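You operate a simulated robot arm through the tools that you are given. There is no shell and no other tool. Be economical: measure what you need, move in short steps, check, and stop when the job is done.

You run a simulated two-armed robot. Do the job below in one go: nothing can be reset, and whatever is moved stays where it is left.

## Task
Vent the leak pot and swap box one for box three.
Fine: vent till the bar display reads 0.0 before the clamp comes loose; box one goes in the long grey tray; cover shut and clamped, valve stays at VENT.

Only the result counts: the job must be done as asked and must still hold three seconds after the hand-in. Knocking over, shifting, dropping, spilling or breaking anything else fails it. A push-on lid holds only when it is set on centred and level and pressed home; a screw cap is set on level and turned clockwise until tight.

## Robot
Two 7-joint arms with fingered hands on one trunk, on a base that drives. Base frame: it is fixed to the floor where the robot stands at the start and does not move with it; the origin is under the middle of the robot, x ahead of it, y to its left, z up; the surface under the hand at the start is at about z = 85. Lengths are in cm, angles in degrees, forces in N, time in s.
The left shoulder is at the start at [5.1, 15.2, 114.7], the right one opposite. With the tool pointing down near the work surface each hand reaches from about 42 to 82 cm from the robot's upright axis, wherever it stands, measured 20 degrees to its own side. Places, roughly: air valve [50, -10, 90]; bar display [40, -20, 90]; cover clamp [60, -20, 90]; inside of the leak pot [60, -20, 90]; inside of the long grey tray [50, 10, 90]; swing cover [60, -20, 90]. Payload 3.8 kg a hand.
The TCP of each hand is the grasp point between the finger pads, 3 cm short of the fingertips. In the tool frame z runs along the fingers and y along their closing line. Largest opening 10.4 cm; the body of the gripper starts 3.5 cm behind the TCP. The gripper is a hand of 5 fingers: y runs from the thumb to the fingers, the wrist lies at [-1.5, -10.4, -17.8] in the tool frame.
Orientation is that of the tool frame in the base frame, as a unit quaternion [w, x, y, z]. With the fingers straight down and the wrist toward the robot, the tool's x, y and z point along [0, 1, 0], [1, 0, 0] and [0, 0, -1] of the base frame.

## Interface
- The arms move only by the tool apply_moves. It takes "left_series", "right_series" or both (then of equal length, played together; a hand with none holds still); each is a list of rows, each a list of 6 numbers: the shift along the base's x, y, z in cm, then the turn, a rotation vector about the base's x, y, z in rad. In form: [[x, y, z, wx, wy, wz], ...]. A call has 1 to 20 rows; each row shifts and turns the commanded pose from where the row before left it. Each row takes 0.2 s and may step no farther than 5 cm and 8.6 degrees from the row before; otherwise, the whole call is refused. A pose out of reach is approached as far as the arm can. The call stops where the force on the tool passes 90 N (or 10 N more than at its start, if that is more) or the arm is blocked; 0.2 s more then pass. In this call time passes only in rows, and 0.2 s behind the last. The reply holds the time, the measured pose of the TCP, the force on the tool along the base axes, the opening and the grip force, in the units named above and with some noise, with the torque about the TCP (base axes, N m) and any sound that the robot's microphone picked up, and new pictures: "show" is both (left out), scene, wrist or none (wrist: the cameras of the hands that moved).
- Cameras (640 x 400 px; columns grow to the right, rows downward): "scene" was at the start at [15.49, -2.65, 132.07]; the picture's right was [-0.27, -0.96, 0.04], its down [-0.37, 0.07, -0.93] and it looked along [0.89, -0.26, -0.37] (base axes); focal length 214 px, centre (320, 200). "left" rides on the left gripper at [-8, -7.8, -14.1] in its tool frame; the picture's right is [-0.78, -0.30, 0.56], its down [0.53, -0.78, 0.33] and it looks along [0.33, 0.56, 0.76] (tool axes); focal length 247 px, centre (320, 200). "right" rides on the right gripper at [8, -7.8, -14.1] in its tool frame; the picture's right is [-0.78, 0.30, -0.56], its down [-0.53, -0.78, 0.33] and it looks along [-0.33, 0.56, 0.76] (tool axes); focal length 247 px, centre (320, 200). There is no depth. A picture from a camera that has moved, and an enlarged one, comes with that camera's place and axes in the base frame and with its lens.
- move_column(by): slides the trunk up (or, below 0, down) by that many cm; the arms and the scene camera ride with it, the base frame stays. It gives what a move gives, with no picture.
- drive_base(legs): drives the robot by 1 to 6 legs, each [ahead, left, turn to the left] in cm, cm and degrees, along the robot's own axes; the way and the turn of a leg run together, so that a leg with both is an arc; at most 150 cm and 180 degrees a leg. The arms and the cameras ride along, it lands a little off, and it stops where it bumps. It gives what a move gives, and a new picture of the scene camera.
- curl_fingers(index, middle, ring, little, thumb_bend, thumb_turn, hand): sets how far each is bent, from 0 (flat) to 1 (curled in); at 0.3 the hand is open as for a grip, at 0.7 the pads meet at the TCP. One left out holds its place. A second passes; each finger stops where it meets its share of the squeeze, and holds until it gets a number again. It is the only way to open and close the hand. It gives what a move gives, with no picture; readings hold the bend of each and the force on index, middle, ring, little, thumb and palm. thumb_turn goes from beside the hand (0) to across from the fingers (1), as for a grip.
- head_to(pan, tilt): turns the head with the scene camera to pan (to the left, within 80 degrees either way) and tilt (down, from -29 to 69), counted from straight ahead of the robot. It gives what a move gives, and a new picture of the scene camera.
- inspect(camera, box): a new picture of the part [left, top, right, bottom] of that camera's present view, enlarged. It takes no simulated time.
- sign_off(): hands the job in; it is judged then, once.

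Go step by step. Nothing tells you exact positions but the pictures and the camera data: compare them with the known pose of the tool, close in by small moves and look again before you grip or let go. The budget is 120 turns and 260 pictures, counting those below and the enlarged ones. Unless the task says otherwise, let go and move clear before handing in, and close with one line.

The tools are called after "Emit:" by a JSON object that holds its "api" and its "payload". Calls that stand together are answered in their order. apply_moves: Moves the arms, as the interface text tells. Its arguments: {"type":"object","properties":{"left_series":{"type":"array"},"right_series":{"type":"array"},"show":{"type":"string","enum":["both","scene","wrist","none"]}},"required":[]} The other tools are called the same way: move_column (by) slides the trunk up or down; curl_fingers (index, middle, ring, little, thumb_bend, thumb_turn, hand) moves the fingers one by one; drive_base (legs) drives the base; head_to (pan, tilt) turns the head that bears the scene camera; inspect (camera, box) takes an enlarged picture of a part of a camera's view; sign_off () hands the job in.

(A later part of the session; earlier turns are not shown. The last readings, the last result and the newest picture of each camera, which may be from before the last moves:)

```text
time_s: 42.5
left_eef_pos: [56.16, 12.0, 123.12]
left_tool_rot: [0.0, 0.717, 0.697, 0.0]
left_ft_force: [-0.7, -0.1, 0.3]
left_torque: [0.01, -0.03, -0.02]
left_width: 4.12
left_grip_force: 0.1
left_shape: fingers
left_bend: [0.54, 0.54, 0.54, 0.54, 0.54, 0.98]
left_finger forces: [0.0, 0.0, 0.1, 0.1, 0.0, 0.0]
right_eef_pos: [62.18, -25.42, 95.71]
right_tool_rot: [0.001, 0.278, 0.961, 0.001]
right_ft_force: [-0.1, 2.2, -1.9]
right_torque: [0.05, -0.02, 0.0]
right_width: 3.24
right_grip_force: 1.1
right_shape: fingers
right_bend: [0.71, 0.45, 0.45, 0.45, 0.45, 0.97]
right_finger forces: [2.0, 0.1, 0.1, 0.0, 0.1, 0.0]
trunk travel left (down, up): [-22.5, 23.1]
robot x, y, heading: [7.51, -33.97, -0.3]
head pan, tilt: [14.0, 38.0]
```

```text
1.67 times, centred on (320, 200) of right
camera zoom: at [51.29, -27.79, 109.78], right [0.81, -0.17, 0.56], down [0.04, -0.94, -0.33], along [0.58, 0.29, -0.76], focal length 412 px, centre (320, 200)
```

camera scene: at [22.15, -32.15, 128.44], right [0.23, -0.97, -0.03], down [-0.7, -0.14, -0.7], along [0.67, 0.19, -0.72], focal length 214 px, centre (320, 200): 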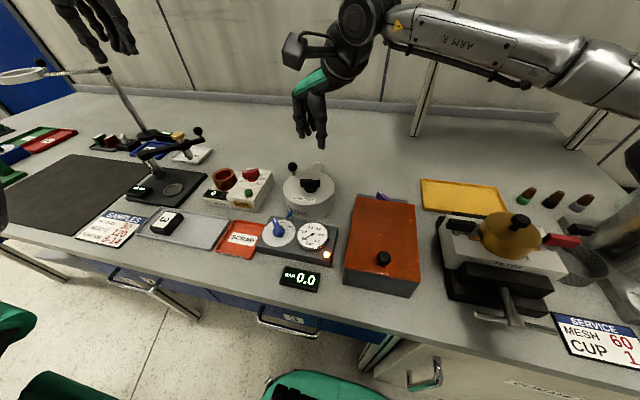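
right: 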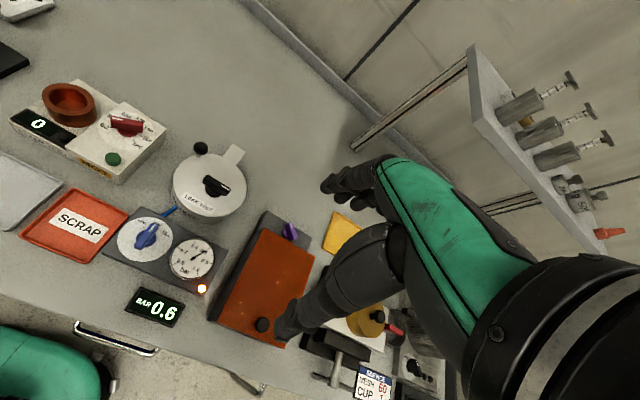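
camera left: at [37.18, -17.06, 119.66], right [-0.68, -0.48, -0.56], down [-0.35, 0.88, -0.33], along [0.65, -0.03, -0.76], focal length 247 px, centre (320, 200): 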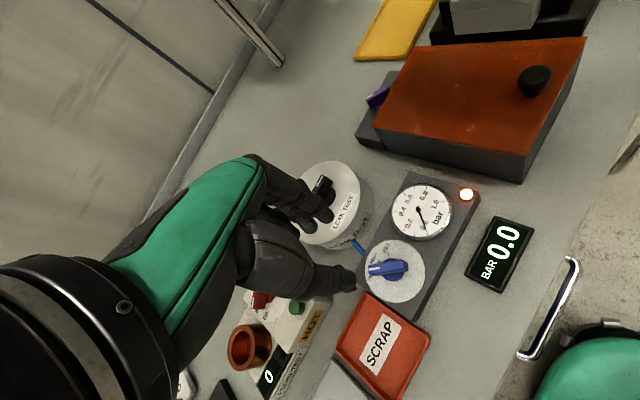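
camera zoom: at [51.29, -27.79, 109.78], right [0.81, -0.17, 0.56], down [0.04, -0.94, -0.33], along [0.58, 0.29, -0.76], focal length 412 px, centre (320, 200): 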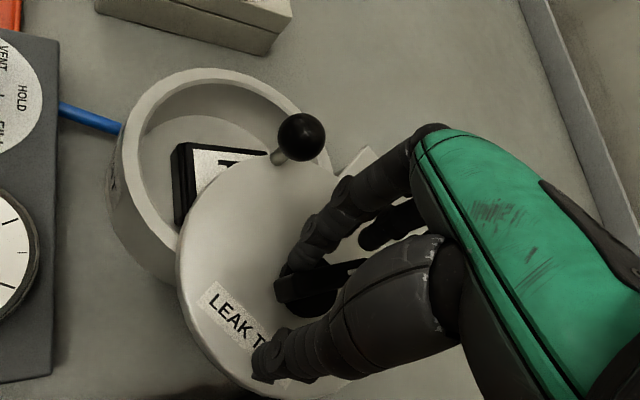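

Box 1 is in view in the pot. I lift the right hand clear, then use the closed left hand, turned sideways, to push the ball handle the rest of the way.

Emit:
{"api": "apply_moves", "payload": {"right_series": [[0, 0.3, 1, 0, 0, 0], [0, 0, 3, 0, 0, 0], [0, 0, 4, 0, 0, 0], [0, 0, 4, 0, 0, 0], [-3, -2, 2, 0, 0, -0.1], [-3, -3, 0, 0, 0, -0.14], [-3, -3, 0, 0, 0, -0.14], [0, -4, 0, 0, 0, -0.14], [0, -4, 0, 0, 0, -0.14], [0, -4, 0, 0, 0, -0.14]], "show": "none"}}

Emit:
{"api": "curl_fingers", "payload": {"hand": "left", "index": 0.7, "middle": 0.7, "ring": 0.7, "little": 0.7, "thumb_bend": 0.7}}

Emit:
{"api": "inspect", "payload": {"camera": "scene", "box": [160, 60, 480, 260]}}

```text
time_s: 44.7
left_eef_pos: [56.05, 11.83, 123.21]
left_tool_rot: [0.0, 0.717, 0.697, 0.001]
left_ft_force: [-1.1, -0.4, -0.3]
left_torque: [0.0, 0.01, 0.01]
left_width: 4.16
left_grip_force: 0.0
left_shape: fingers
left_bend: [0.54, 0.54, 0.54, 0.54, 0.54, 0.98]
left_finger forces: [0.0, 0.0, 0.1, 0.0, 0.0, 0.1]
right_eef_pos: [53.33, -45.24, 109.88]
right_tool_rot: [0.002, 0.631, 0.776, 0.0]
right_ft_force: [0.0, 0.1, -0.1]
right_torque: [0.01, 0.02, -0.01]
right_width: 2.83
right_grip_force: 0.2
right_shape: fingers
right_bend: [0.72, 0.45, 0.45, 0.45, 0.45, 0.97]
right_finger forces: [0.0, 0.1, 0.0, 0.0, 0.0, 0.1]
trunk travel left (down, up): [-22.5, 23.1]
robot x, y, heading: [7.72, -34.03, -0.4]
head pan, tilt: [14.0, 38.0]
```

```text
time_s: 45.7
left_eef_pos: [56.12, 11.96, 123.2]
left_tool_rot: [0.0, 0.717, 0.697, -0.001]
left_ft_force: [1.0, -0.8, 0.7]
left_torque: [-0.01, 0.01, 0.02]
left_width: 0.13
left_grip_force: 0.0
left_shape: fingers
left_bend: [0.7, 0.7, 0.7, 0.7, 0.7, 0.98]
left_finger forces: [0.0, 0.0, 0.1, 0.0, 0.0, 0.1]
right_eef_pos: [53.61, -45.23, 109.8]
right_tool_rot: [0.003, 0.63, 0.776, 0.0]
right_ft_force: [-0.1, -0.2, -0.1]
right_torque: [0.02, -0.01, 0.0]
right_width: 2.81
right_grip_force: 0.0
right_shape: fingers
right_bend: [0.72, 0.45, 0.45, 0.45, 0.45, 0.97]
right_finger forces: [0.1, 0.1, 0.0, 0.0, 0.1, 0.0]
trunk travel left (down, up): [-22.5, 23.1]
robot x, y, heading: [7.33, -33.67, -0.6]
head pan, tilt: [14.0, 38.0]
```

```text
2.00 times, centred on (320, 160) of scene
camera zoom: at [22.26, -32.16, 128.41], right [0.23, -0.97, -0.03], down [-0.7, -0.14, -0.7], along [0.67, 0.19, -0.72], focal length 429 px, centre (320, 280)
```

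zoom: 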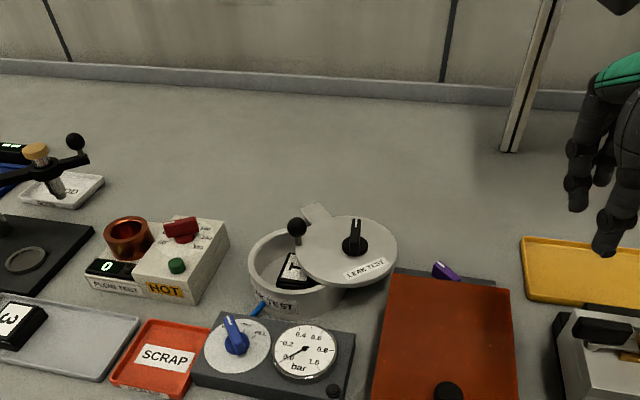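

Emit:
{"api": "apply_moves", "payload": {"left_series": [[0.56, -2.3, -1, 0, 0, -0.14], [0.56, -2.3, -1, 0, 0, -0.14], [0.56, -2.3, -1, 0, 0, -0.14], [0.56, -2.3, -1, 0, 0, -0.14], [0.56, -2.3, -1, 0, 0, -0.14], [0.56, -2.3, -1, 0, 0, -0.14], [0.56, -2.3, -1, 0, 0, -0.14], [0.56, -2.3, -1, 0, 0, -0.14], [0.56, -2.3, -1, 0, 0, -0.14], [0.56, -2.3, -1, 0, 0, -0.14], [0.56, -2.3, -1, 0, 0, -0.14]], "show": "wrist"}}

Emit:
{"api": "inspect", "payload": {"camera": "scene", "box": [160, 60, 480, 260]}}

```text
time_s: 48.1
left_eef_pos: [62.48, -13.77, 112.17]
left_tool_rot: [0.0, 1.0, 0.001, 0.0]
left_ft_force: [-0.9, 0.2, 0.0]
left_torque: [-0.02, 0.0, 0.01]
left_width: 0.16
left_grip_force: 0.0
left_shape: fingers
left_bend: [0.7, 0.7, 0.7, 0.7, 0.7, 0.98]
left_finger forces: [0.1, 0.1, 0.1, 0.0, 0.1, 0.0]
right_eef_pos: [53.49, -45.12, 109.78]
right_tool_rot: [0.002, 0.631, 0.776, 0.0]
right_ft_force: [0.3, 0.2, 0.3]
right_torque: [0.03, 0.0, -0.02]
right_width: 2.82
right_grip_force: 0.0
right_shape: fingers
right_bend: [0.72, 0.45, 0.45, 0.45, 0.45, 0.97]
right_finger forces: [0.1, 0.0, 0.0, 0.0, 0.1, 0.1]
trunk travel left (down, up): [-22.5, 23.1]
robot x, y, heading: [7.79, -33.88, -0.2]
head pan, tilt: [14.0, 38.0]
camera left: at [54.46, -5.91, 126.3], right [-0.78, 0.3, -0.56], down [0.53, 0.78, -0.33], along [0.33, -0.55, -0.76], focal length 247 px, centre (320, 200)
```

left: 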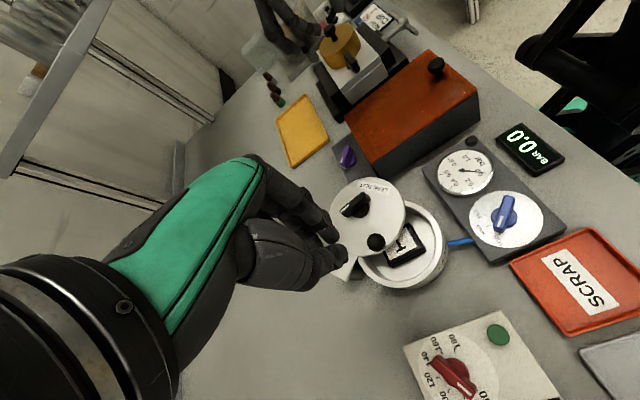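

```text
2.00 times, centred on (320, 160) of scene
camera zoom: at [22.32, -32.24, 128.4], right [0.23, -0.97, -0.03], down [-0.7, -0.14, -0.7], along [0.67, 0.19, -0.72], focal length 429 px, centre (320, 280)
```

zoom: 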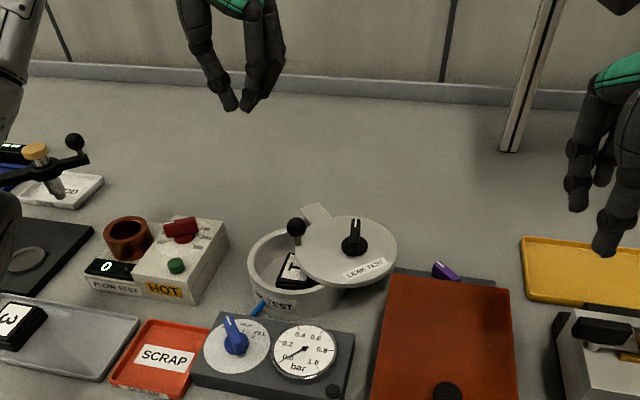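

Emit:
{"api": "apply_moves", "payload": {"left_series": [[-0.2, 0.5, -4, 0, 0, 0], [-0.2, 0.5, -4, 0, 0, 0], [0, 0, -4, 0, 0, 0], [0, 0, -2, 0, 0, 0]], "show": "none"}}

Emit:
{"api": "inspect", "payload": {"camera": "scene", "box": [240, 110, 400, 220]}}

Emit:
{"api": "inspect", "payload": {"camera": "left", "box": [240, 140, 480, 300]}}

```text
time_s: 49.1
left_eef_pos: [61.73, -12.44, 98.18]
left_tool_rot: [0.0, 1.0, 0.001, 0.0]
left_ft_force: [-0.9, -0.2, 0.0]
left_torque: [0.02, 0.01, 0.03]
left_width: 0.14
left_grip_force: 0.1
left_shape: fingers
left_bend: [0.7, 0.7, 0.7, 0.7, 0.7, 0.98]
left_finger forces: [0.0, 0.1, 0.1, 0.1, 0.0, 0.0]
right_eef_pos: [53.38, -45.1, 109.7]
right_tool_rot: [0.003, 0.631, 0.776, -0.001]
right_ft_force: [-0.1, 0.6, -0.6]
right_torque: [-0.02, 0.01, -0.01]
right_width: 2.83
right_grip_force: 0.0
right_shape: fingers
right_bend: [0.72, 0.45, 0.45, 0.45, 0.45, 0.97]
right_finger forces: [0.1, 0.1, 0.0, 0.1, 0.0, 0.0]
trunk travel left (down, up): [-22.5, 23.1]
robot x, y, heading: [7.93, -34.07, -0.4]
head pan, tilt: [14.0, 38.0]
```

```text
3.64 times, centred on (320, 165) of scene
camera zoom: at [22.27, -32.14, 128.41], right [0.23, -0.97, -0.03], down [-0.7, -0.14, -0.7], along [0.67, 0.19, -0.72], focal length 780 px, centre (320, 327)
```

zoom: 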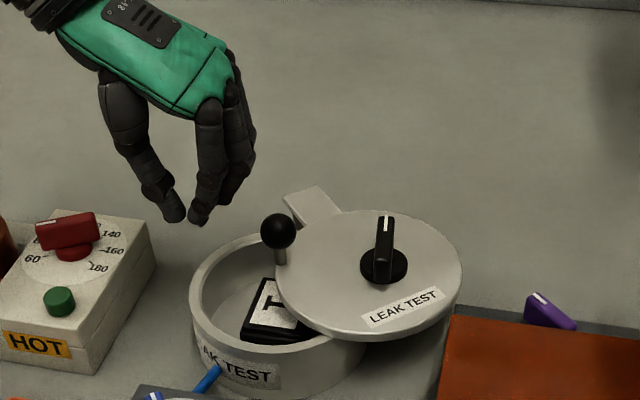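

```text
2.50 times, centred on (360, 220) of left
camera zoom: at [53.75, -4.59, 112.4], right [-0.78, 0.29, -0.56], down [0.53, 0.78, -0.33], along [0.34, -0.55, -0.76], focal length 617 px, centre (220, 150)
```

zoom: 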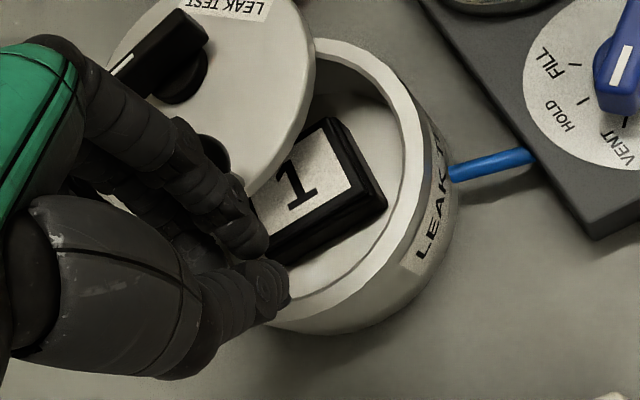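

Emit:
{"api": "apply_moves", "payload": {"left_series": [[0, 0, -2, 0, 0, 0], [0, -1, 0, 0, 0, 0], [0, -1, 0, 0, 0, 0], [0, -1, 0, 0, 0, 0], [0, -0.7, 0, 0, 0, 0], [0, -0.7, 0, 0, 0, 0], [0.2, -0.7, 0, 0, 0, 0], [0.2, -0.7, 0, 0, 0, 0]], "show": "none"}}

Emit:
{"api": "inspect", "payload": {"camera": "scene", "box": [240, 110, 400, 220]}}

Emit:
{"api": "inspect", "payload": {"camera": "left", "box": [240, 140, 480, 300]}}

```text
time_s: 50.9
left_eef_pos: [62.34, -18.24, 96.29]
left_tool_rot: [0.0, 1.0, 0.001, 0.0]
left_ft_force: [-1.0, 1.5, 1.2]
left_torque: [-0.04, -0.01, 0.02]
left_width: 0.14
left_grip_force: 0.9
left_shape: fingers
left_bend: [0.7, 0.7, 0.7, 0.7, 0.7, 0.98]
left_finger forces: [0.1, 2.1, 0.1, 0.1, 0.0, 0.1]
right_eef_pos: [53.45, -45.11, 109.84]
right_tool_rot: [0.002, 0.63, 0.776, 0.0]
right_ft_force: [0.3, -0.3, 0.1]
right_torque: [-0.01, 0.02, 0.0]
right_width: 2.83
right_grip_force: 0.0
right_shape: fingers
right_bend: [0.72, 0.45, 0.45, 0.45, 0.45, 0.97]
right_finger forces: [0.0, 0.0, 0.1, 0.0, 0.1, 0.0]
trunk travel left (down, up): [-22.5, 23.1]
robot x, y, heading: [8.15, -33.92, -0.3]
head pan, tilt: [14.0, 38.0]
```

```text
3.64 times, centred on (320, 165) of scene
camera zoom: at [22.26, -32.16, 128.41], right [0.23, -0.97, -0.03], down [-0.7, -0.14, -0.7], along [0.67, 0.19, -0.72], focal length 780 px, centre (320, 327)
```

zoom: 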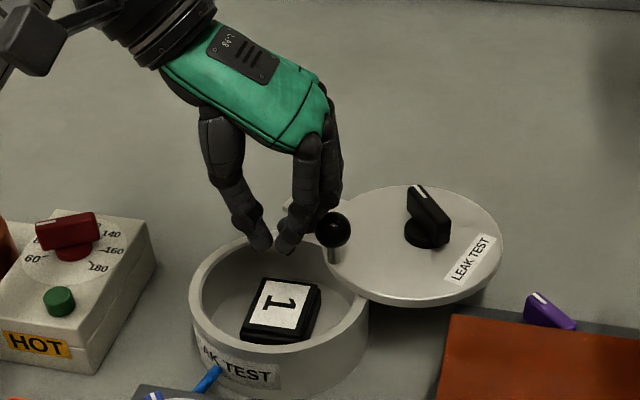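

```text
2.50 times, centred on (360, 220) of left
camera zoom: at [54.22, -10.46, 110.43], right [-0.78, 0.29, -0.56], down [0.53, 0.78, -0.33], along [0.34, -0.55, -0.76], focal length 617 px, centre (220, 150)
```

zoom: 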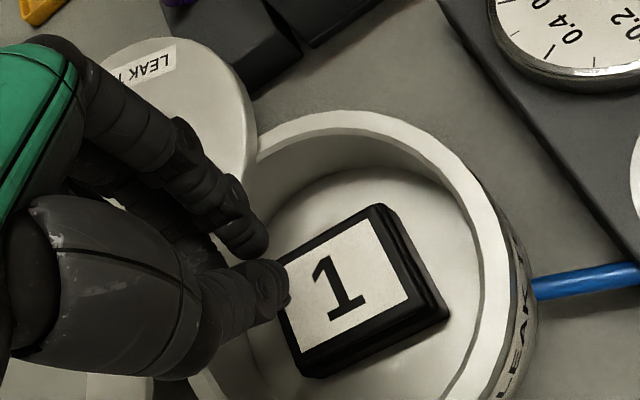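

The cover swings freely and box 1 is fully visible. A little further gives the hand clearance.

Emit:
{"api": "apply_moves", "payload": {"left_series": [[0.3, -0.7, 0, 0, 0, 0], [0.4, -0.7, 0, 0, 0, 0], [0.5, -0.7, 0, 0, 0, 0], [0.5, -0.7, 0, 0, 0, 0], [0.5, -0.5, 0, 0, 0, 0]], "show": "none"}}

Emit:
{"api": "inspect", "payload": {"camera": "scene", "box": [240, 110, 400, 220]}}

```text
time_s: 52.1
left_eef_pos: [64.5, -21.37, 96.43]
left_tool_rot: [0.0, 1.0, 0.003, 0.001]
left_ft_force: [-5.5, 8.2, 8.4]
left_torque: [-0.01, -0.01, 0.0]
left_width: 0.14
left_grip_force: 5.9
left_shape: fingers
left_bend: [0.7, 0.72, 0.7, 0.7, 0.7, 0.98]
left_finger forces: [0.0, 11.6, 0.1, 0.0, 0.0, 0.0]
right_eef_pos: [53.33, -44.95, 109.86]
right_tool_rot: [0.004, 0.631, 0.776, 0.0]
right_ft_force: [0.7, 0.3, -0.1]
right_torque: [-0.01, -0.02, -0.02]
right_width: 2.84
right_grip_force: 0.1
right_shape: fingers
right_bend: [0.72, 0.45, 0.45, 0.45, 0.45, 0.97]
right_finger forces: [0.0, 0.0, 0.0, 0.0, 0.0, 0.1]
trunk travel left (down, up): [-22.5, 23.1]
robot x, y, heading: [7.62, -34.37, -0.4]
head pan, tilt: [14.0, 38.0]
```

```text
3.64 times, centred on (320, 165) of scene
camera zoom: at [22.09, -32.02, 128.44], right [0.23, -0.97, -0.03], down [-0.7, -0.14, -0.7], along [0.67, 0.19, -0.72], focal length 780 px, centre (320, 327)
```

zoom: 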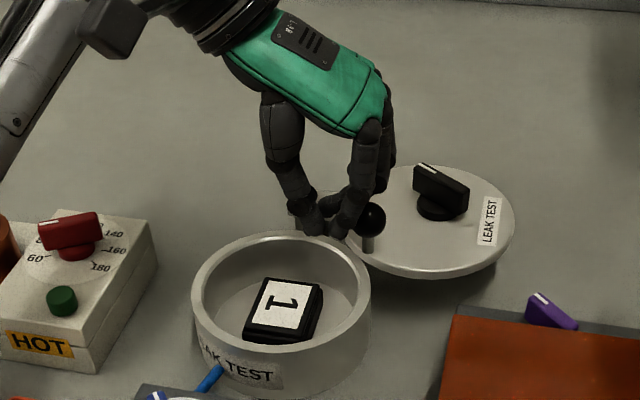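

The cover is at its open stop. I back the left hand off, raise it over the pot and open it slightly wider than the box.

Emit:
{"api": "apply_moves", "payload": {"left_series": [[-0.4, 1, 0, 0, 0, 0], [-0.5, 1, 1, 0, 0, 0], [-1, 0.5, 3, 0, 0, 0], [-1, 0.5, 4, 0, 0, 0], [-1.4, 0, 3, 0, 0, 0]], "show": "none"}}

Emit:
{"api": "curl_fingers", "payload": {"hand": "left", "index": 0.49, "middle": 0.49, "ring": 0.49, "little": 0.49, "thumb_bend": 0.49}}

Emit:
{"api": "inspect", "payload": {"camera": "left", "box": [240, 140, 480, 300]}}

Emit:
{"api": "inspect", "payload": {"camera": "scene", "box": [250, 110, 370, 210]}}

```text
time_s: 53.3
left_eef_pos: [59.97, -18.68, 107.32]
left_tool_rot: [0.001, 1.0, 0.001, 0.0]
left_ft_force: [-0.2, 0.6, -0.3]
left_torque: [0.0, 0.03, -0.02]
left_width: 0.15
left_grip_force: 0.0
left_shape: fingers
left_bend: [0.7, 0.7, 0.7, 0.7, 0.7, 0.98]
left_finger forces: [0.1, 0.0, 0.0, 0.0, 0.0, 0.0]
right_eef_pos: [53.41, -45.1, 109.79]
right_tool_rot: [0.003, 0.63, 0.776, 0.0]
right_ft_force: [0.0, 0.3, 0.8]
right_torque: [-0.02, 0.02, 0.01]
right_width: 2.83
right_grip_force: 0.0
right_shape: fingers
right_bend: [0.72, 0.45, 0.45, 0.45, 0.45, 0.97]
right_finger forces: [0.0, 0.0, 0.1, 0.0, 0.0, 0.1]
trunk travel left (down, up): [-22.5, 23.1]
robot x, y, heading: [7.71, -34.07, -0.7]
head pan, tilt: [14.0, 38.0]
```

```text
time_s: 54.3
left_eef_pos: [60.05, -18.66, 107.23]
left_tool_rot: [0.001, 1.0, 0.001, 0.0]
left_ft_force: [0.7, -0.7, -0.9]
left_torque: [0.0, 0.02, -0.03]
left_width: 5.42
left_grip_force: 0.1
left_shape: fingers
left_bend: [0.49, 0.49, 0.49, 0.49, 0.49, 0.98]
left_finger forces: [0.0, 0.0, 0.1, 0.0, 0.0, 0.0]
right_eef_pos: [53.45, -45.05, 109.7]
right_tool_rot: [0.003, 0.63, 0.777, 0.0]
right_ft_force: [0.5, -0.4, -0.3]
right_torque: [-0.03, 0.03, -0.02]
right_width: 2.84
right_grip_force: 0.1
right_shape: fingers
right_bend: [0.72, 0.45, 0.45, 0.45, 0.45, 0.97]
right_finger forces: [0.0, 0.0, 0.0, 0.0, 0.0, 0.0]
trunk travel left (down, up): [-22.5, 23.1]
robot x, y, heading: [7.82, -33.77, -0.5]
head pan, tilt: [14.0, 38.0]
```

```text
2.50 times, centred on (360, 220) of left
camera zoom: at [52.03, -10.84, 121.42], right [-0.78, 0.29, -0.56], down [0.53, 0.78, -0.33], along [0.34, -0.55, -0.76], focal length 617 px, centre (220, 150)
```

zoom: 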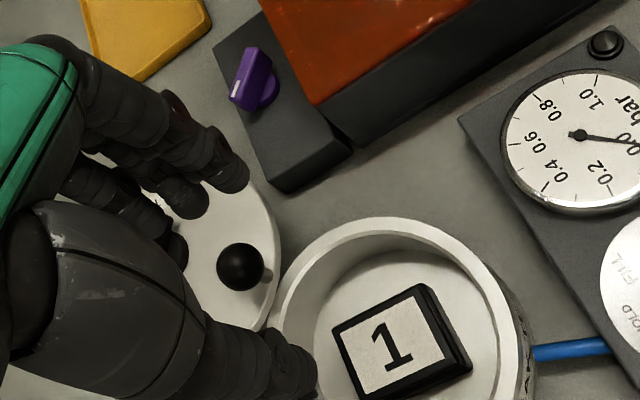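

```text
4.00 times, centred on (310, 160) of scene
camera zoom: at [22.26, -32.16, 128.41], right [0.23, -0.97, -0.03], down [-0.7, -0.14, -0.7], along [0.67, 0.19, -0.72], focal length 858 px, centre (360, 360)
```

zoom: 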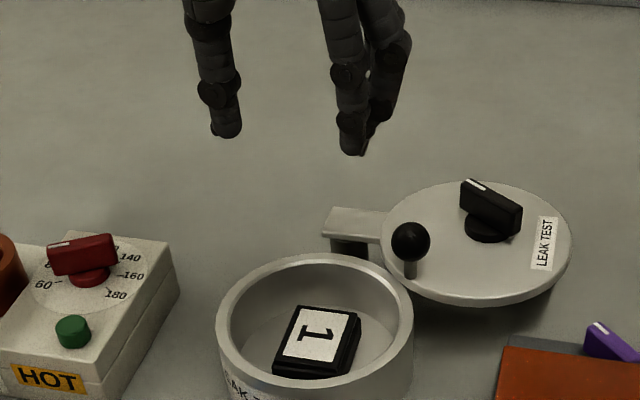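

Emit:
{"api": "apply_moves", "payload": {"left_series": [[-0.1, 0.1, -4, 0, 0, 0], [-0.1, 0.1, -4, 0, 0, 0], [-0.1, 0.1, -3.5, 0, 0, 0]], "show": "none"}}

Emit:
{"api": "inspect", "payload": {"camera": "left", "box": [240, 140, 480, 300]}}

Emit:
{"api": "inspect", "payload": {"camera": "scene", "box": [250, 120, 370, 220]}}

```text
time_s: 55.1
left_eef_pos: [59.75, -18.12, 95.63]
left_tool_rot: [0.0, 1.0, 0.001, 0.001]
left_ft_force: [0.0, 0.2, -0.3]
left_torque: [0.02, 0.02, 0.03]
left_width: 5.4
left_grip_force: 0.1
left_shape: fingers
left_bend: [0.49, 0.49, 0.49, 0.49, 0.49, 0.98]
left_finger forces: [0.0, 0.0, 0.0, 0.1, 0.1, 0.0]
right_eef_pos: [53.4, -45.1, 109.75]
right_tool_rot: [0.002, 0.631, 0.776, -0.001]
right_ft_force: [0.3, 0.1, -0.1]
right_torque: [0.0, 0.03, -0.03]
right_width: 2.83
right_grip_force: 0.1
right_shape: fingers
right_bend: [0.72, 0.45, 0.45, 0.45, 0.45, 0.97]
right_finger forces: [0.0, 0.0, 0.0, 0.0, 0.0, 0.0]
trunk travel left (down, up): [-22.5, 23.1]
robot x, y, heading: [7.88, -34.22, -0.4]
head pan, tilt: [14.0, 38.0]
```

```text
2.50 times, centred on (360, 220) of left
camera zoom: at [51.71, -10.25, 109.75], right [-0.78, 0.29, -0.56], down [0.53, 0.78, -0.33], along [0.34, -0.56, -0.76], focal length 617 px, centre (220, 150)
```

zoom: 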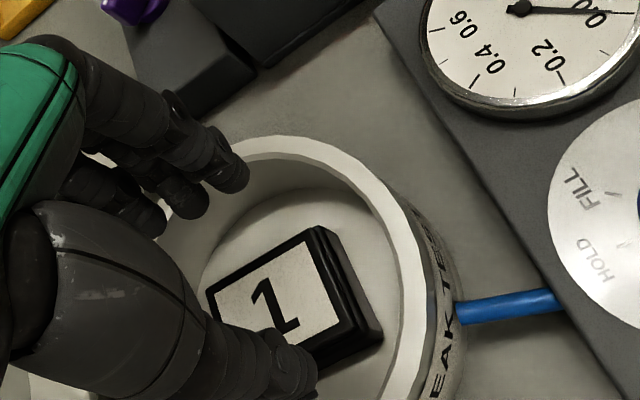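

```text
4.00 times, centred on (310, 170) of scene
camera zoom: at [22.27, -32.14, 128.41], right [0.23, -0.97, -0.03], down [-0.7, -0.14, -0.7], along [0.67, 0.19, -0.72], focal length 858 px, centre (360, 320)
```

zoom: 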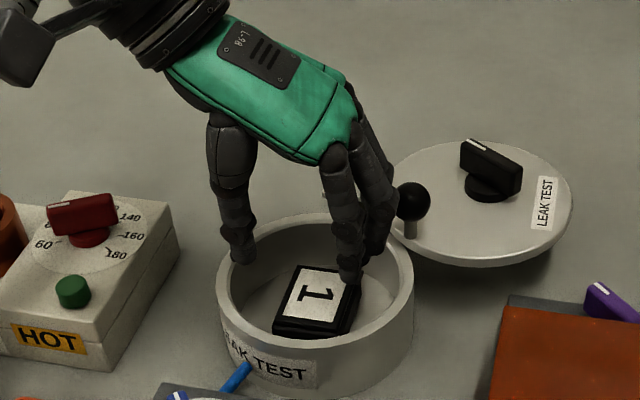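

Emit:
{"api": "apply_moves", "payload": {"left_series": [[0, 0, -1.3, 0, 0, 0], [0, 0, -1.3, 0, 0, 0], [0, 0, -1, 0, 0, 0]], "show": "none"}}

Emit:
{"api": "inspect", "payload": {"camera": "left", "box": [240, 140, 480, 300]}}

Emit:
{"api": "inspect", "payload": {"camera": "scene", "box": [270, 140, 350, 210]}}

```text
time_s: 55.9
left_eef_pos: [59.84, -18.18, 91.98]
left_tool_rot: [-0.001, 1.0, 0.001, 0.0]
left_ft_force: [-0.3, 0.2, 0.4]
left_torque: [-0.03, 0.0, 0.03]
left_width: 5.43
left_grip_force: 0.1
left_shape: fingers
left_bend: [0.49, 0.49, 0.49, 0.49, 0.49, 0.98]
left_finger forces: [0.1, 0.0, 0.1, 0.0, 0.0, 0.0]
right_eef_pos: [53.43, -45.05, 109.8]
right_tool_rot: [0.002, 0.631, 0.776, 0.0]
right_ft_force: [0.5, 0.6, -0.5]
right_torque: [-0.01, 0.01, -0.04]
right_width: 2.81
right_grip_force: 0.1
right_shape: fingers
right_bend: [0.72, 0.45, 0.45, 0.45, 0.45, 0.97]
right_finger forces: [0.0, 0.1, 0.0, 0.1, 0.0, 0.0]
trunk travel left (down, up): [-22.5, 23.1]
robot x, y, heading: [7.8, -34.14, -0.2]
head pan, tilt: [14.0, 38.0]
```

```text
2.50 times, centred on (360, 220) of left
camera zoom: at [51.73, -10.4, 106.22], right [-0.78, 0.29, -0.56], down [0.53, 0.78, -0.33], along [0.34, -0.55, -0.76], focal length 617 px, centre (220, 150)
```

zoom: 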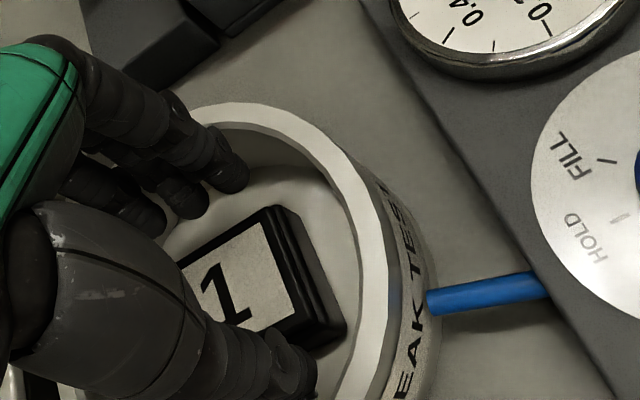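

```text
5.71 times, centred on (310, 175) of scene
camera zoom: at [22.27, -32.16, 128.41], right [0.23, -0.97, -0.03], down [-0.7, -0.14, -0.7], along [0.67, 0.19, -0.72], focal length 1226 px, centre (377, 343)
```

zoom: 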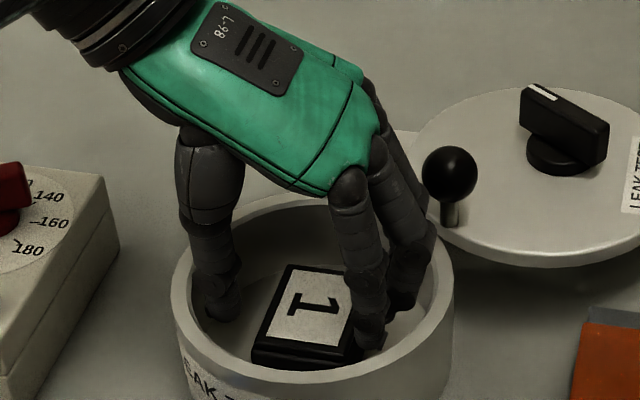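

Emit:
{"api": "apply_moves", "payload": {"left_series": [[0, 0, -0.7, 0, 0, 0], [0, 0, -0.6, 0, 0, 0], [0, 0, -0.5, 0, 0, 0]], "show": "none"}}

Emit:
{"api": "inspect", "payload": {"camera": "left", "box": [240, 140, 480, 300]}}

Emit:
{"api": "inspect", "payload": {"camera": "scene", "box": [270, 140, 350, 210]}}

```text
time_s: 56.7
left_eef_pos: [60.01, -18.29, 90.28]
left_tool_rot: [0.0, 1.0, 0.002, 0.0]
left_ft_force: [0.0, 0.6, -0.4]
left_torque: [0.01, 0.03, 0.01]
left_width: 5.43
left_grip_force: 0.0
left_shape: fingers
left_bend: [0.49, 0.49, 0.49, 0.49, 0.49, 0.98]
left_finger forces: [0.0, 0.0, 0.1, 0.0, 0.0, 0.0]
right_eef_pos: [53.51, -45.16, 109.77]
right_tool_rot: [0.003, 0.631, 0.776, 0.0]
right_ft_force: [1.0, 0.1, -0.2]
right_torque: [-0.02, 0.0, 0.05]
right_width: 2.84
right_grip_force: 0.1
right_shape: fingers
right_bend: [0.72, 0.45, 0.45, 0.45, 0.45, 0.97]
right_finger forces: [0.0, 0.1, 0.0, 0.0, 0.0, 0.0]
trunk travel left (down, up): [-22.5, 23.1]
robot x, y, heading: [8.05, -34.31, -0.2]
head pan, tilt: [14.0, 38.0]
```

```text
2.50 times, centred on (360, 220) of left
camera zoom: at [51.94, -10.44, 104.47], right [-0.78, 0.29, -0.56], down [0.53, 0.78, -0.33], along [0.34, -0.55, -0.76], focal length 617 px, centre (220, 150)
```

zoom: 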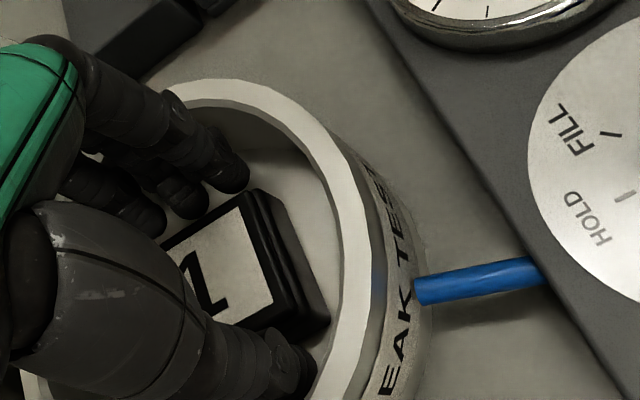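

```text
5.71 times, centred on (310, 175) of scene
camera zoom: at [22.27, -32.16, 128.41], right [0.23, -0.97, -0.03], down [-0.7, -0.14, -0.7], along [0.67, 0.19, -0.72], focal length 1226 px, centre (377, 343)
```

zoom: 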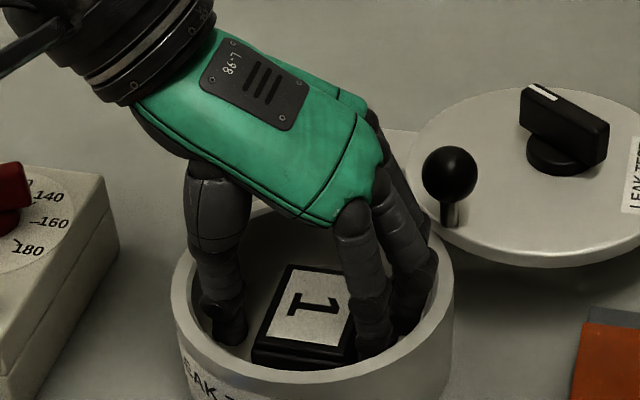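

Emit:
{"api": "apply_moves", "payload": {"left_series": [[0, 0, -0.5, 0, 0, 0]], "show": "none"}}

Emit:
{"api": "curl_fingers", "payload": {"hand": "left", "index": 0.62, "middle": 0.62, "ring": 0.62, "little": 0.62, "thumb_bend": 0.62}}

Emit:
{"api": "inspect", "payload": {"camera": "scene", "box": [270, 140, 350, 210]}}

```text
time_s: 57.1
left_eef_pos: [59.93, -18.22, 89.77]
left_tool_rot: [0.0, 1.0, 0.001, 0.0]
left_ft_force: [0.7, 0.2, -0.4]
left_torque: [0.0, 0.02, 0.0]
left_width: 5.43
left_grip_force: 0.1
left_shape: fingers
left_bend: [0.49, 0.49, 0.49, 0.49, 0.49, 0.98]
left_finger forces: [0.1, 0.0, 0.0, 0.1, 0.1, 0.1]
right_eef_pos: [53.47, -45.04, 109.77]
right_tool_rot: [0.003, 0.631, 0.776, -0.001]
right_ft_force: [0.5, -0.3, 0.0]
right_torque: [-0.04, 0.03, 0.02]
right_width: 2.82
right_grip_force: 0.0
right_shape: fingers
right_bend: [0.72, 0.45, 0.45, 0.45, 0.45, 0.97]
right_finger forces: [0.1, 0.0, 0.1, 0.0, 0.1, 0.0]
trunk travel left (down, up): [-22.5, 23.1]
robot x, y, heading: [7.91, -34.11, -0.5]
head pan, tilt: [14.0, 38.0]
```

```text
time_s: 58.1
left_eef_pos: [59.86, -18.16, 89.76]
left_tool_rot: [0.0, 1.0, 0.002, 0.0]
left_ft_force: [0.1, -1.1, 0.2]
left_torque: [-0.01, 0.03, -0.01]
left_width: 4.36
left_grip_force: 9.8
left_shape: fingers
left_bend: [0.56, 0.58, 0.59, 0.62, 0.53, 0.96]
left_finger forces: [4.3, 3.6, 2.2, 0.1, 10.1, 0.0]
right_eef_pos: [53.41, -45.07, 109.82]
right_tool_rot: [0.003, 0.631, 0.776, 0.0]
right_ft_force: [0.0, 1.1, -0.2]
right_torque: [-0.01, 0.02, 0.04]
right_width: 2.82
right_grip_force: 0.0
right_shape: fingers
right_bend: [0.72, 0.45, 0.45, 0.45, 0.45, 0.97]
right_finger forces: [0.0, 0.0, 0.1, 0.0, 0.0, 0.0]
trunk travel left (down, up): [-22.5, 23.1]
robot x, y, heading: [7.71, -33.77, -0.3]
head pan, tilt: [14.0, 38.0]
```

```text
5.71 times, centred on (310, 175) of scene
camera zoom: at [22.27, -32.16, 128.41], right [0.23, -0.97, -0.03], down [-0.7, -0.14, -0.7], along [0.67, 0.19, -0.72], focal length 1226 px, centre (377, 343)
```

zoom: 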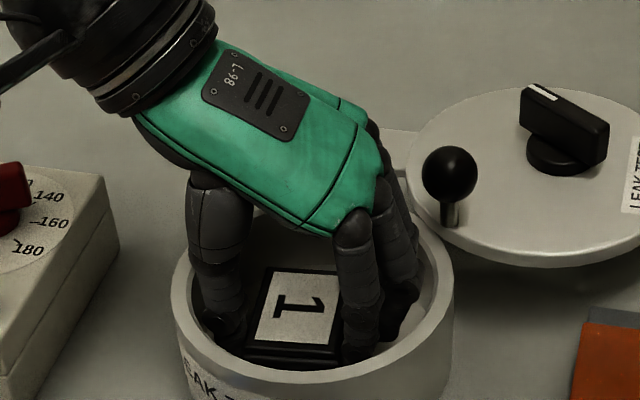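

Box 1 is gripped at 10 N. I squeeze a little harder and lift slowly.

Emit:
{"api": "curl_fingers", "payload": {"hand": "left", "index": 0.66, "middle": 0.66, "ring": 0.66, "thumb_bend": 0.66}}

Emit:
{"api": "apply_moves", "payload": {"left_series": [[0, 0, 1, 0, 0, 0], [0, 0, 1.5, 0, 0, 0], [0, 0, 2.5, 0, 0, 0], [0, 0, 3, 0, 0, 0], [0, 0, 4, 0, 0, 0]], "show": "both"}}

```text
time_s: 59.1
left_eef_pos: [59.93, -18.31, 89.76]
left_tool_rot: [0.001, 1.0, 0.002, 0.0]
left_ft_force: [-0.7, -0.3, -0.9]
left_torque: [0.02, 0.04, -0.02]
left_width: 4.33
left_grip_force: 14.4
left_shape: fingers
left_bend: [0.58, 0.61, 0.62, 0.62, 0.52, 0.95]
left_finger forces: [6.4, 4.8, 3.0, 0.1, 14.0, 0.1]
right_eef_pos: [53.41, -45.16, 109.78]
right_tool_rot: [0.003, 0.631, 0.776, -0.001]
right_ft_force: [-0.2, 0.0, 0.3]
right_torque: [-0.02, 0.02, 0.02]
right_width: 2.81
right_grip_force: 0.1
right_shape: fingers
right_bend: [0.72, 0.45, 0.45, 0.45, 0.45, 0.97]
right_finger forces: [0.0, 0.0, 0.0, 0.0, 0.1, 0.0]
trunk travel left (down, up): [-22.5, 23.1]
robot x, y, heading: [8.11, -33.95, -0.3]
head pan, tilt: [14.0, 38.0]
```

```text
time_s: 60.3
left_eef_pos: [59.87, -18.32, 101.71]
left_tool_rot: [0.001, 1.0, 0.002, 0.0]
left_ft_force: [-0.4, -0.1, -0.7]
left_torque: [-0.03, 0.0, 0.01]
left_width: 4.34
left_grip_force: 14.6
left_shape: fingers
left_bend: [0.58, 0.61, 0.62, 0.62, 0.52, 0.95]
left_finger forces: [6.3, 4.8, 2.9, 0.0, 14.0, 0.1]
right_eef_pos: [53.35, -45.16, 109.94]
right_tool_rot: [0.002, 0.631, 0.776, 0.001]
right_ft_force: [1.3, 0.4, 0.0]
right_torque: [0.01, -0.02, 0.01]
right_width: 2.81
right_grip_force: 0.1
right_shape: fingers
right_bend: [0.72, 0.45, 0.45, 0.45, 0.45, 0.97]
right_finger forces: [0.0, 0.1, 0.0, 0.0, 0.0, 0.0]
trunk travel left (down, up): [-22.5, 23.1]
robot x, y, heading: [7.94, -33.97, -0.6]
head pan, tilt: [14.0, 38.0]
camera scene: at [22.25, -32.2, 128.41], right [0.23, -0.97, -0.03], down [-0.7, -0.14, -0.7], along [0.67, 0.19, -0.72], focal length 214 px, centre (320, 200)
camera left: at [51.85, -10.5, 115.99], right [-0.78, 0.29, -0.56], down [0.53, 0.78, -0.33], along [0.34, -0.55, -0.76], focal length 247 px, centre (320, 200)
```

scene: 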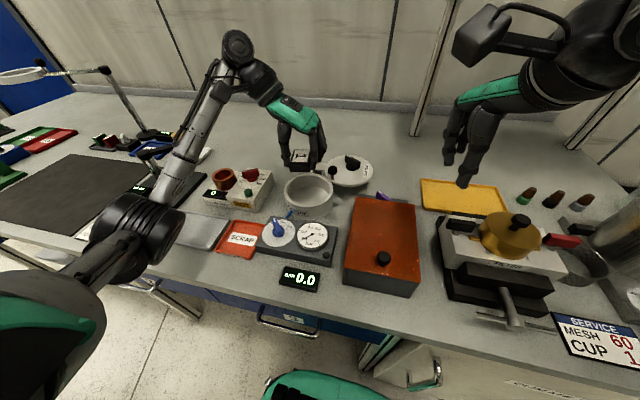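
left: 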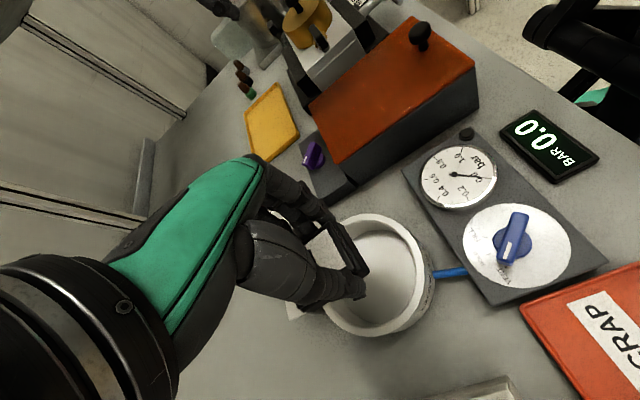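

Box 1 is out and the pot is empty. I carry it high to the free right-hand half of the grey tray, turning the hand back toward straight.

Emit:
{"api": "apply_moves", "payload": {"left_series": [[0, 0, 4, 0, 0, 0], [0, 0, 4, 0, 0, 0], [0, 0, 3, 0, 0, 0], [-1.2, 2.1, 0, 0, 0, 0.14], [-1.2, 2.1, 0, 0, 0, 0.14], [-1.2, 2.1, 0, 0, 0, 0.14], [-1.2, 2.1, 0, 0, 0, 0.14], [-1.2, 2.1, 0, 0, 0, 0.14], [-1.2, 2.1, 0, 0, 0, 0.14], [-1.3, 2.1, 0, 0, 0, 0.14], [-1.3, 2.1, 0, 0, 0, 0.14], [-1.3, 2.1, 0, 0, 0, 0.14], [-1.3, 2.1, 0, 0, 0, 0.14], [-1.3, 1.8, 0, 0, 0, 0.14]], "show": "none"}}

Emit:
{"api": "head_to", "payload": {"pan": 40, "tilt": 40}}

Emit:
{"api": "inspect", "payload": {"camera": "left", "box": [0, 0, 640, 400]}}

```text
time_s: 63.3
left_eef_pos: [46.03, 4.53, 112.87]
left_tool_rot: [0.001, 0.716, 0.698, -0.001]
left_ft_force: [-0.8, -0.3, -0.6]
left_torque: [0.0, 0.02, 0.0]
left_width: 4.32
left_grip_force: 13.9
left_shape: fingers
left_bend: [0.58, 0.61, 0.62, 0.62, 0.52, 0.95]
left_finger forces: [6.3, 4.6, 2.9, 0.0, 14.0, 0.0]
right_eef_pos: [53.23, -45.05, 109.71]
right_tool_rot: [0.004, 0.63, 0.776, -0.001]
right_ft_force: [0.6, 0.3, -0.5]
right_torque: [0.02, 0.04, -0.01]
right_width: 2.8
right_grip_force: 0.1
right_shape: fingers
right_bend: [0.72, 0.45, 0.45, 0.45, 0.45, 0.97]
right_finger forces: [0.0, 0.1, 0.0, 0.1, 0.0, 0.1]
trunk travel left (down, up): [-22.5, 23.1]
robot x, y, heading: [7.71, -34.04, -0.5]
head pan, tilt: [14.0, 38.0]
```

```text
time_s: 64.2
left_eef_pos: [46.06, 4.51, 112.78]
left_tool_rot: [0.0, 0.717, 0.697, 0.0]
left_ft_force: [0.8, 0.2, -1.2]
left_torque: [0.01, 0.01, -0.01]
left_width: 4.32
left_grip_force: 13.6
left_shape: fingers
left_bend: [0.58, 0.61, 0.62, 0.62, 0.52, 0.95]
left_finger forces: [6.3, 4.7, 2.9, 0.1, 13.9, 0.0]
right_eef_pos: [53.35, -45.1, 109.8]
right_tool_rot: [0.003, 0.631, 0.776, 0.0]
right_ft_force: [0.0, -0.2, 0.8]
right_torque: [-0.01, 0.01, -0.01]
right_width: 2.82
right_grip_force: 0.1
right_shape: fingers
right_bend: [0.72, 0.45, 0.45, 0.45, 0.45, 0.97]
right_finger forces: [0.1, 0.0, 0.1, 0.0, 0.1, 0.1]
trunk travel left (down, up): [-22.5, 23.1]
robot x, y, heading: [7.71, -34.33, -0.3]
head pan, tilt: [40.0, 40.0]
camera scene: at [20.41, -28.76, 128.37], right [0.63, -0.77, -0.09], down [-0.6, -0.41, -0.69], along [0.49, 0.49, -0.72], focal length 214 px, centre (320, 200)
```

scene: 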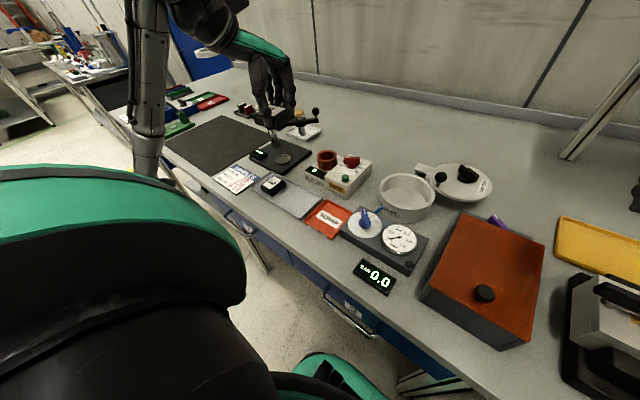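

```text
1.00 times, centred on (320, 200) of left (not enlarged: the box is as wide or as high as the picture)
camera zoom: at [38.17, -3.21, 126.94], right [-0.32, -0.77, -0.56], down [-0.76, 0.56, -0.33], along [0.57, 0.32, -0.76], focal length 247 px, centre (320, 200)
```

zoom: 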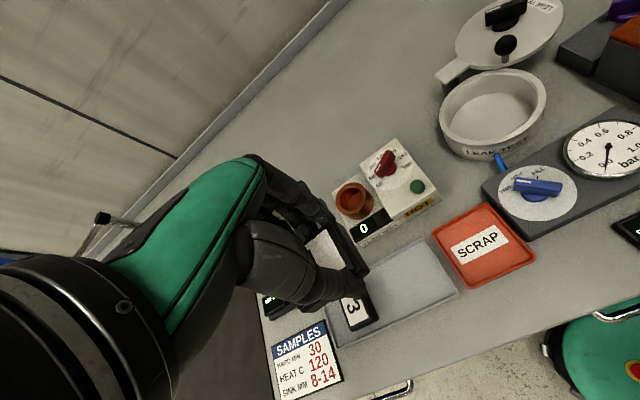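

Emit:
{"api": "apply_moves", "payload": {"left_series": [[0.1, 0.3, -4, 0, 0, 0], [0.1, 0.3, -4, 0, 0, 0], [0.1, 0.2, -4, 0, 0, 0], [0, 0, -4, 0, 0, 0], [0, 0, -3, 0, 0, 0], [0, 0, -2, 0, 0, 0]], "show": "wrist"}}

Emit:
{"api": "inspect", "payload": {"camera": "scene", "box": [240, 120, 360, 240]}}

```text
time_s: 65.6
left_eef_pos: [46.43, 5.36, 91.68]
left_tool_rot: [0.0, 0.717, 0.697, 0.0]
left_ft_force: [0.3, 0.4, -0.3]
left_torque: [0.02, -0.04, -0.03]
left_width: 4.33
left_grip_force: 14.1
left_shape: fingers
left_bend: [0.58, 0.61, 0.62, 0.62, 0.52, 0.95]
left_finger forces: [6.2, 4.7, 2.9, 0.1, 13.7, 0.0]
right_eef_pos: [53.38, -45.03, 109.81]
right_tool_rot: [0.003, 0.631, 0.776, 0.0]
right_ft_force: [-0.5, -0.1, 0.6]
right_torque: [0.01, -0.01, -0.02]
right_width: 2.82
right_grip_force: 0.1
right_shape: fingers
right_bend: [0.72, 0.45, 0.45, 0.45, 0.45, 0.97]
right_finger forces: [0.0, 0.0, 0.0, 0.1, 0.0, 0.0]
trunk travel left (down, up): [-22.5, 23.1]
robot x, y, heading: [7.9, -34.12, -0.3]
head pan, tilt: [40.0, 40.0]
camera left: at [38.56, -2.34, 105.86], right [-0.32, -0.77, -0.56], down [-0.76, 0.56, -0.33], along [0.57, 0.32, -0.76], focal length 247 px, centre (320, 200)
```

left: 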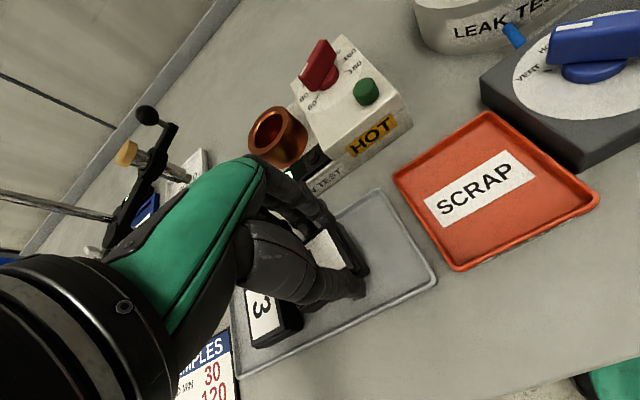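

```text
3.33 times, centred on (300, 180) of scene
camera zoom: at [20.39, -28.76, 128.37], right [0.63, -0.77, -0.09], down [-0.6, -0.41, -0.69], along [0.49, 0.49, -0.72], focal length 715 px, centre (387, 267)
```

zoom: 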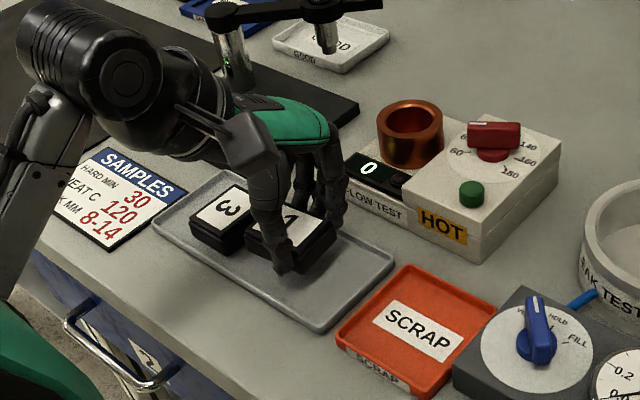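

Emit:
{"api": "apply_moves", "payload": {"left_series": [[0, -0.8, 0, 0, 0, 0], [0, 0, -0.8, 0, 0, 0], [0, 0, -0.6, 0, 0, 0], [0, 0, -0.5, 0, 0, 0]], "show": "none"}}

Emit:
{"api": "inspect", "payload": {"camera": "scene", "box": [250, 150, 330, 220]}}

Emit:
{"api": "inspect", "payload": {"camera": "left", "box": [200, 160, 440, 370]}}

```text
time_s: 66.6
left_eef_pos: [46.43, 4.65, 89.83]
left_tool_rot: [-0.001, 0.717, 0.697, 0.0]
left_ft_force: [0.1, 0.0, 0.0]
left_torque: [-0.02, 0.02, -0.03]
left_width: 4.31
left_grip_force: 13.1
left_shape: fingers
left_bend: [0.58, 0.61, 0.62, 0.62, 0.52, 0.95]
left_finger forces: [6.2, 4.6, 2.9, 0.0, 13.7, 0.0]
right_eef_pos: [53.41, -45.04, 109.76]
right_tool_rot: [0.003, 0.631, 0.776, 0.0]
right_ft_force: [0.5, 0.7, -0.4]
right_torque: [0.01, 0.02, 0.01]
right_width: 2.82
right_grip_force: 0.0
right_shape: fingers
right_bend: [0.72, 0.45, 0.45, 0.45, 0.45, 0.97]
right_finger forces: [0.0, 0.0, 0.0, 0.1, 0.1, 0.0]
trunk travel left (down, up): [-22.5, 23.1]
robot x, y, heading: [8.12, -34.23, -0.6]
head pan, tilt: [40.0, 40.0]
```

```text
5.71 times, centred on (290, 185) of scene
camera zoom: at [20.39, -28.76, 128.37], right [0.63, -0.77, -0.09], down [-0.6, -0.41, -0.69], along [0.49, 0.49, -0.72], focal length 1226 px, centre (491, 286)
```

zoom: 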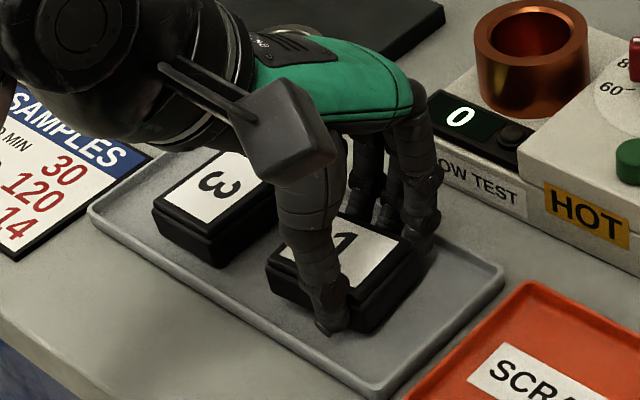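

```text
1.90 times, centred on (320, 265) of left
camera zoom: at [38.5, -3.13, 104.06], right [-0.32, -0.77, -0.56], down [-0.76, 0.56, -0.33], along [0.56, 0.32, -0.76], focal length 470 px, centre (320, 76)
```

zoom: 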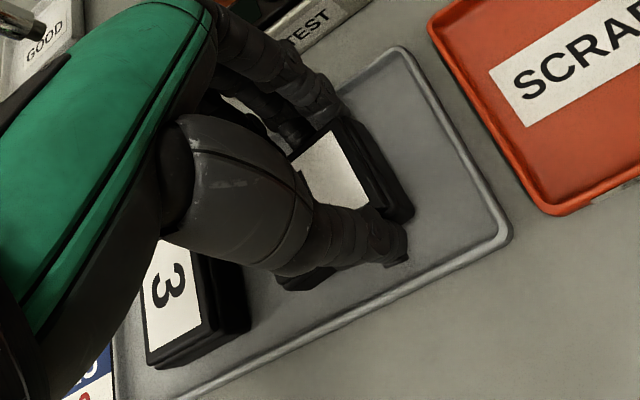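

Emit:
{"api": "apply_moves", "payload": {"left_series": [[0, 0, -0.4, 0, 0, 0], [0, 0, -0.3, 0, 0, 0]], "show": "none"}}

Emit:
{"api": "apply_moves", "payload": {"left_series": [[0, 0, -0.3, 0, 0, 0]], "show": "none"}}

Emit:
{"api": "inspect", "payload": {"camera": "scene", "box": [250, 150, 330, 220]}}

```text
time_s: 67.2
left_eef_pos: [46.52, 4.53, 89.33]
left_tool_rot: [0.0, 0.717, 0.697, 0.001]
left_ft_force: [-0.2, 0.3, 3.0]
left_torque: [0.0, 0.02, -0.01]
left_width: 4.33
left_grip_force: 13.8
left_shape: fingers
left_bend: [0.58, 0.61, 0.62, 0.62, 0.52, 0.95]
left_finger forces: [6.3, 4.9, 3.0, 0.1, 13.8, 0.1]
right_eef_pos: [53.41, -45.11, 109.77]
right_tool_rot: [0.003, 0.631, 0.776, 0.0]
right_ft_force: [0.0, -0.4, 0.5]
right_torque: [0.02, -0.01, 0.01]
right_width: 2.84
right_grip_force: 0.1
right_shape: fingers
right_bend: [0.72, 0.45, 0.45, 0.45, 0.45, 0.97]
right_finger forces: [0.1, 0.0, 0.0, 0.0, 0.1, 0.0]
trunk travel left (down, up): [-22.5, 23.1]
robot x, y, heading: [7.84, -34.02, -0.3]
head pan, tilt: [40.0, 40.0]
```

```text
time_s: 67.6
left_eef_pos: [46.54, 4.58, 89.28]
left_tool_rot: [0.001, 0.717, 0.697, 0.004]
left_ft_force: [1.9, 2.7, 15.6]
left_torque: [0.03, 0.07, -0.05]
left_width: 4.31
left_grip_force: 15.6
left_shape: fingers
left_bend: [0.58, 0.61, 0.62, 0.62, 0.53, 0.95]
left_finger forces: [7.2, 5.7, 3.9, 0.1, 14.3, 0.0]
right_eef_pos: [53.42, -45.18, 109.87]
right_tool_rot: [0.002, 0.631, 0.776, 0.001]
right_ft_force: [0.4, -0.2, -0.7]
right_torque: [0.02, 0.01, 0.01]
right_width: 2.83
right_grip_force: 0.1
right_shape: fingers
right_bend: [0.72, 0.45, 0.45, 0.45, 0.45, 0.97]
right_finger forces: [0.1, 0.0, 0.0, 0.0, 0.0, 0.0]
trunk travel left (down, up): [-22.5, 23.1]
robot x, y, heading: [7.93, -34.41, -0.4]
head pan, tilt: [40.0, 40.0]
```

```text
5.71 times, centred on (290, 185) of scene
camera zoom: at [20.27, -28.86, 128.42], right [0.63, -0.77, -0.09], down [-0.6, -0.41, -0.69], along [0.49, 0.49, -0.72], focal length 1226 px, centre (491, 286)
```

zoom: 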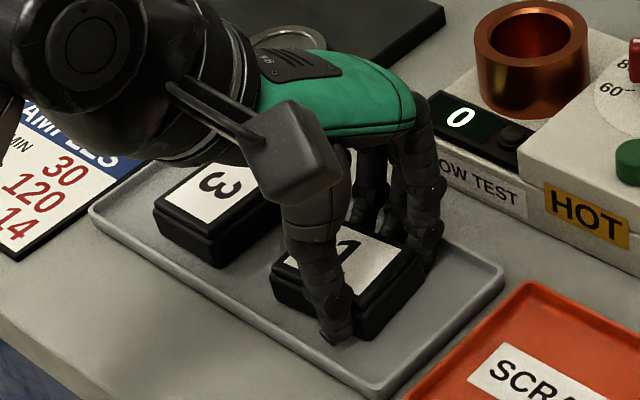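

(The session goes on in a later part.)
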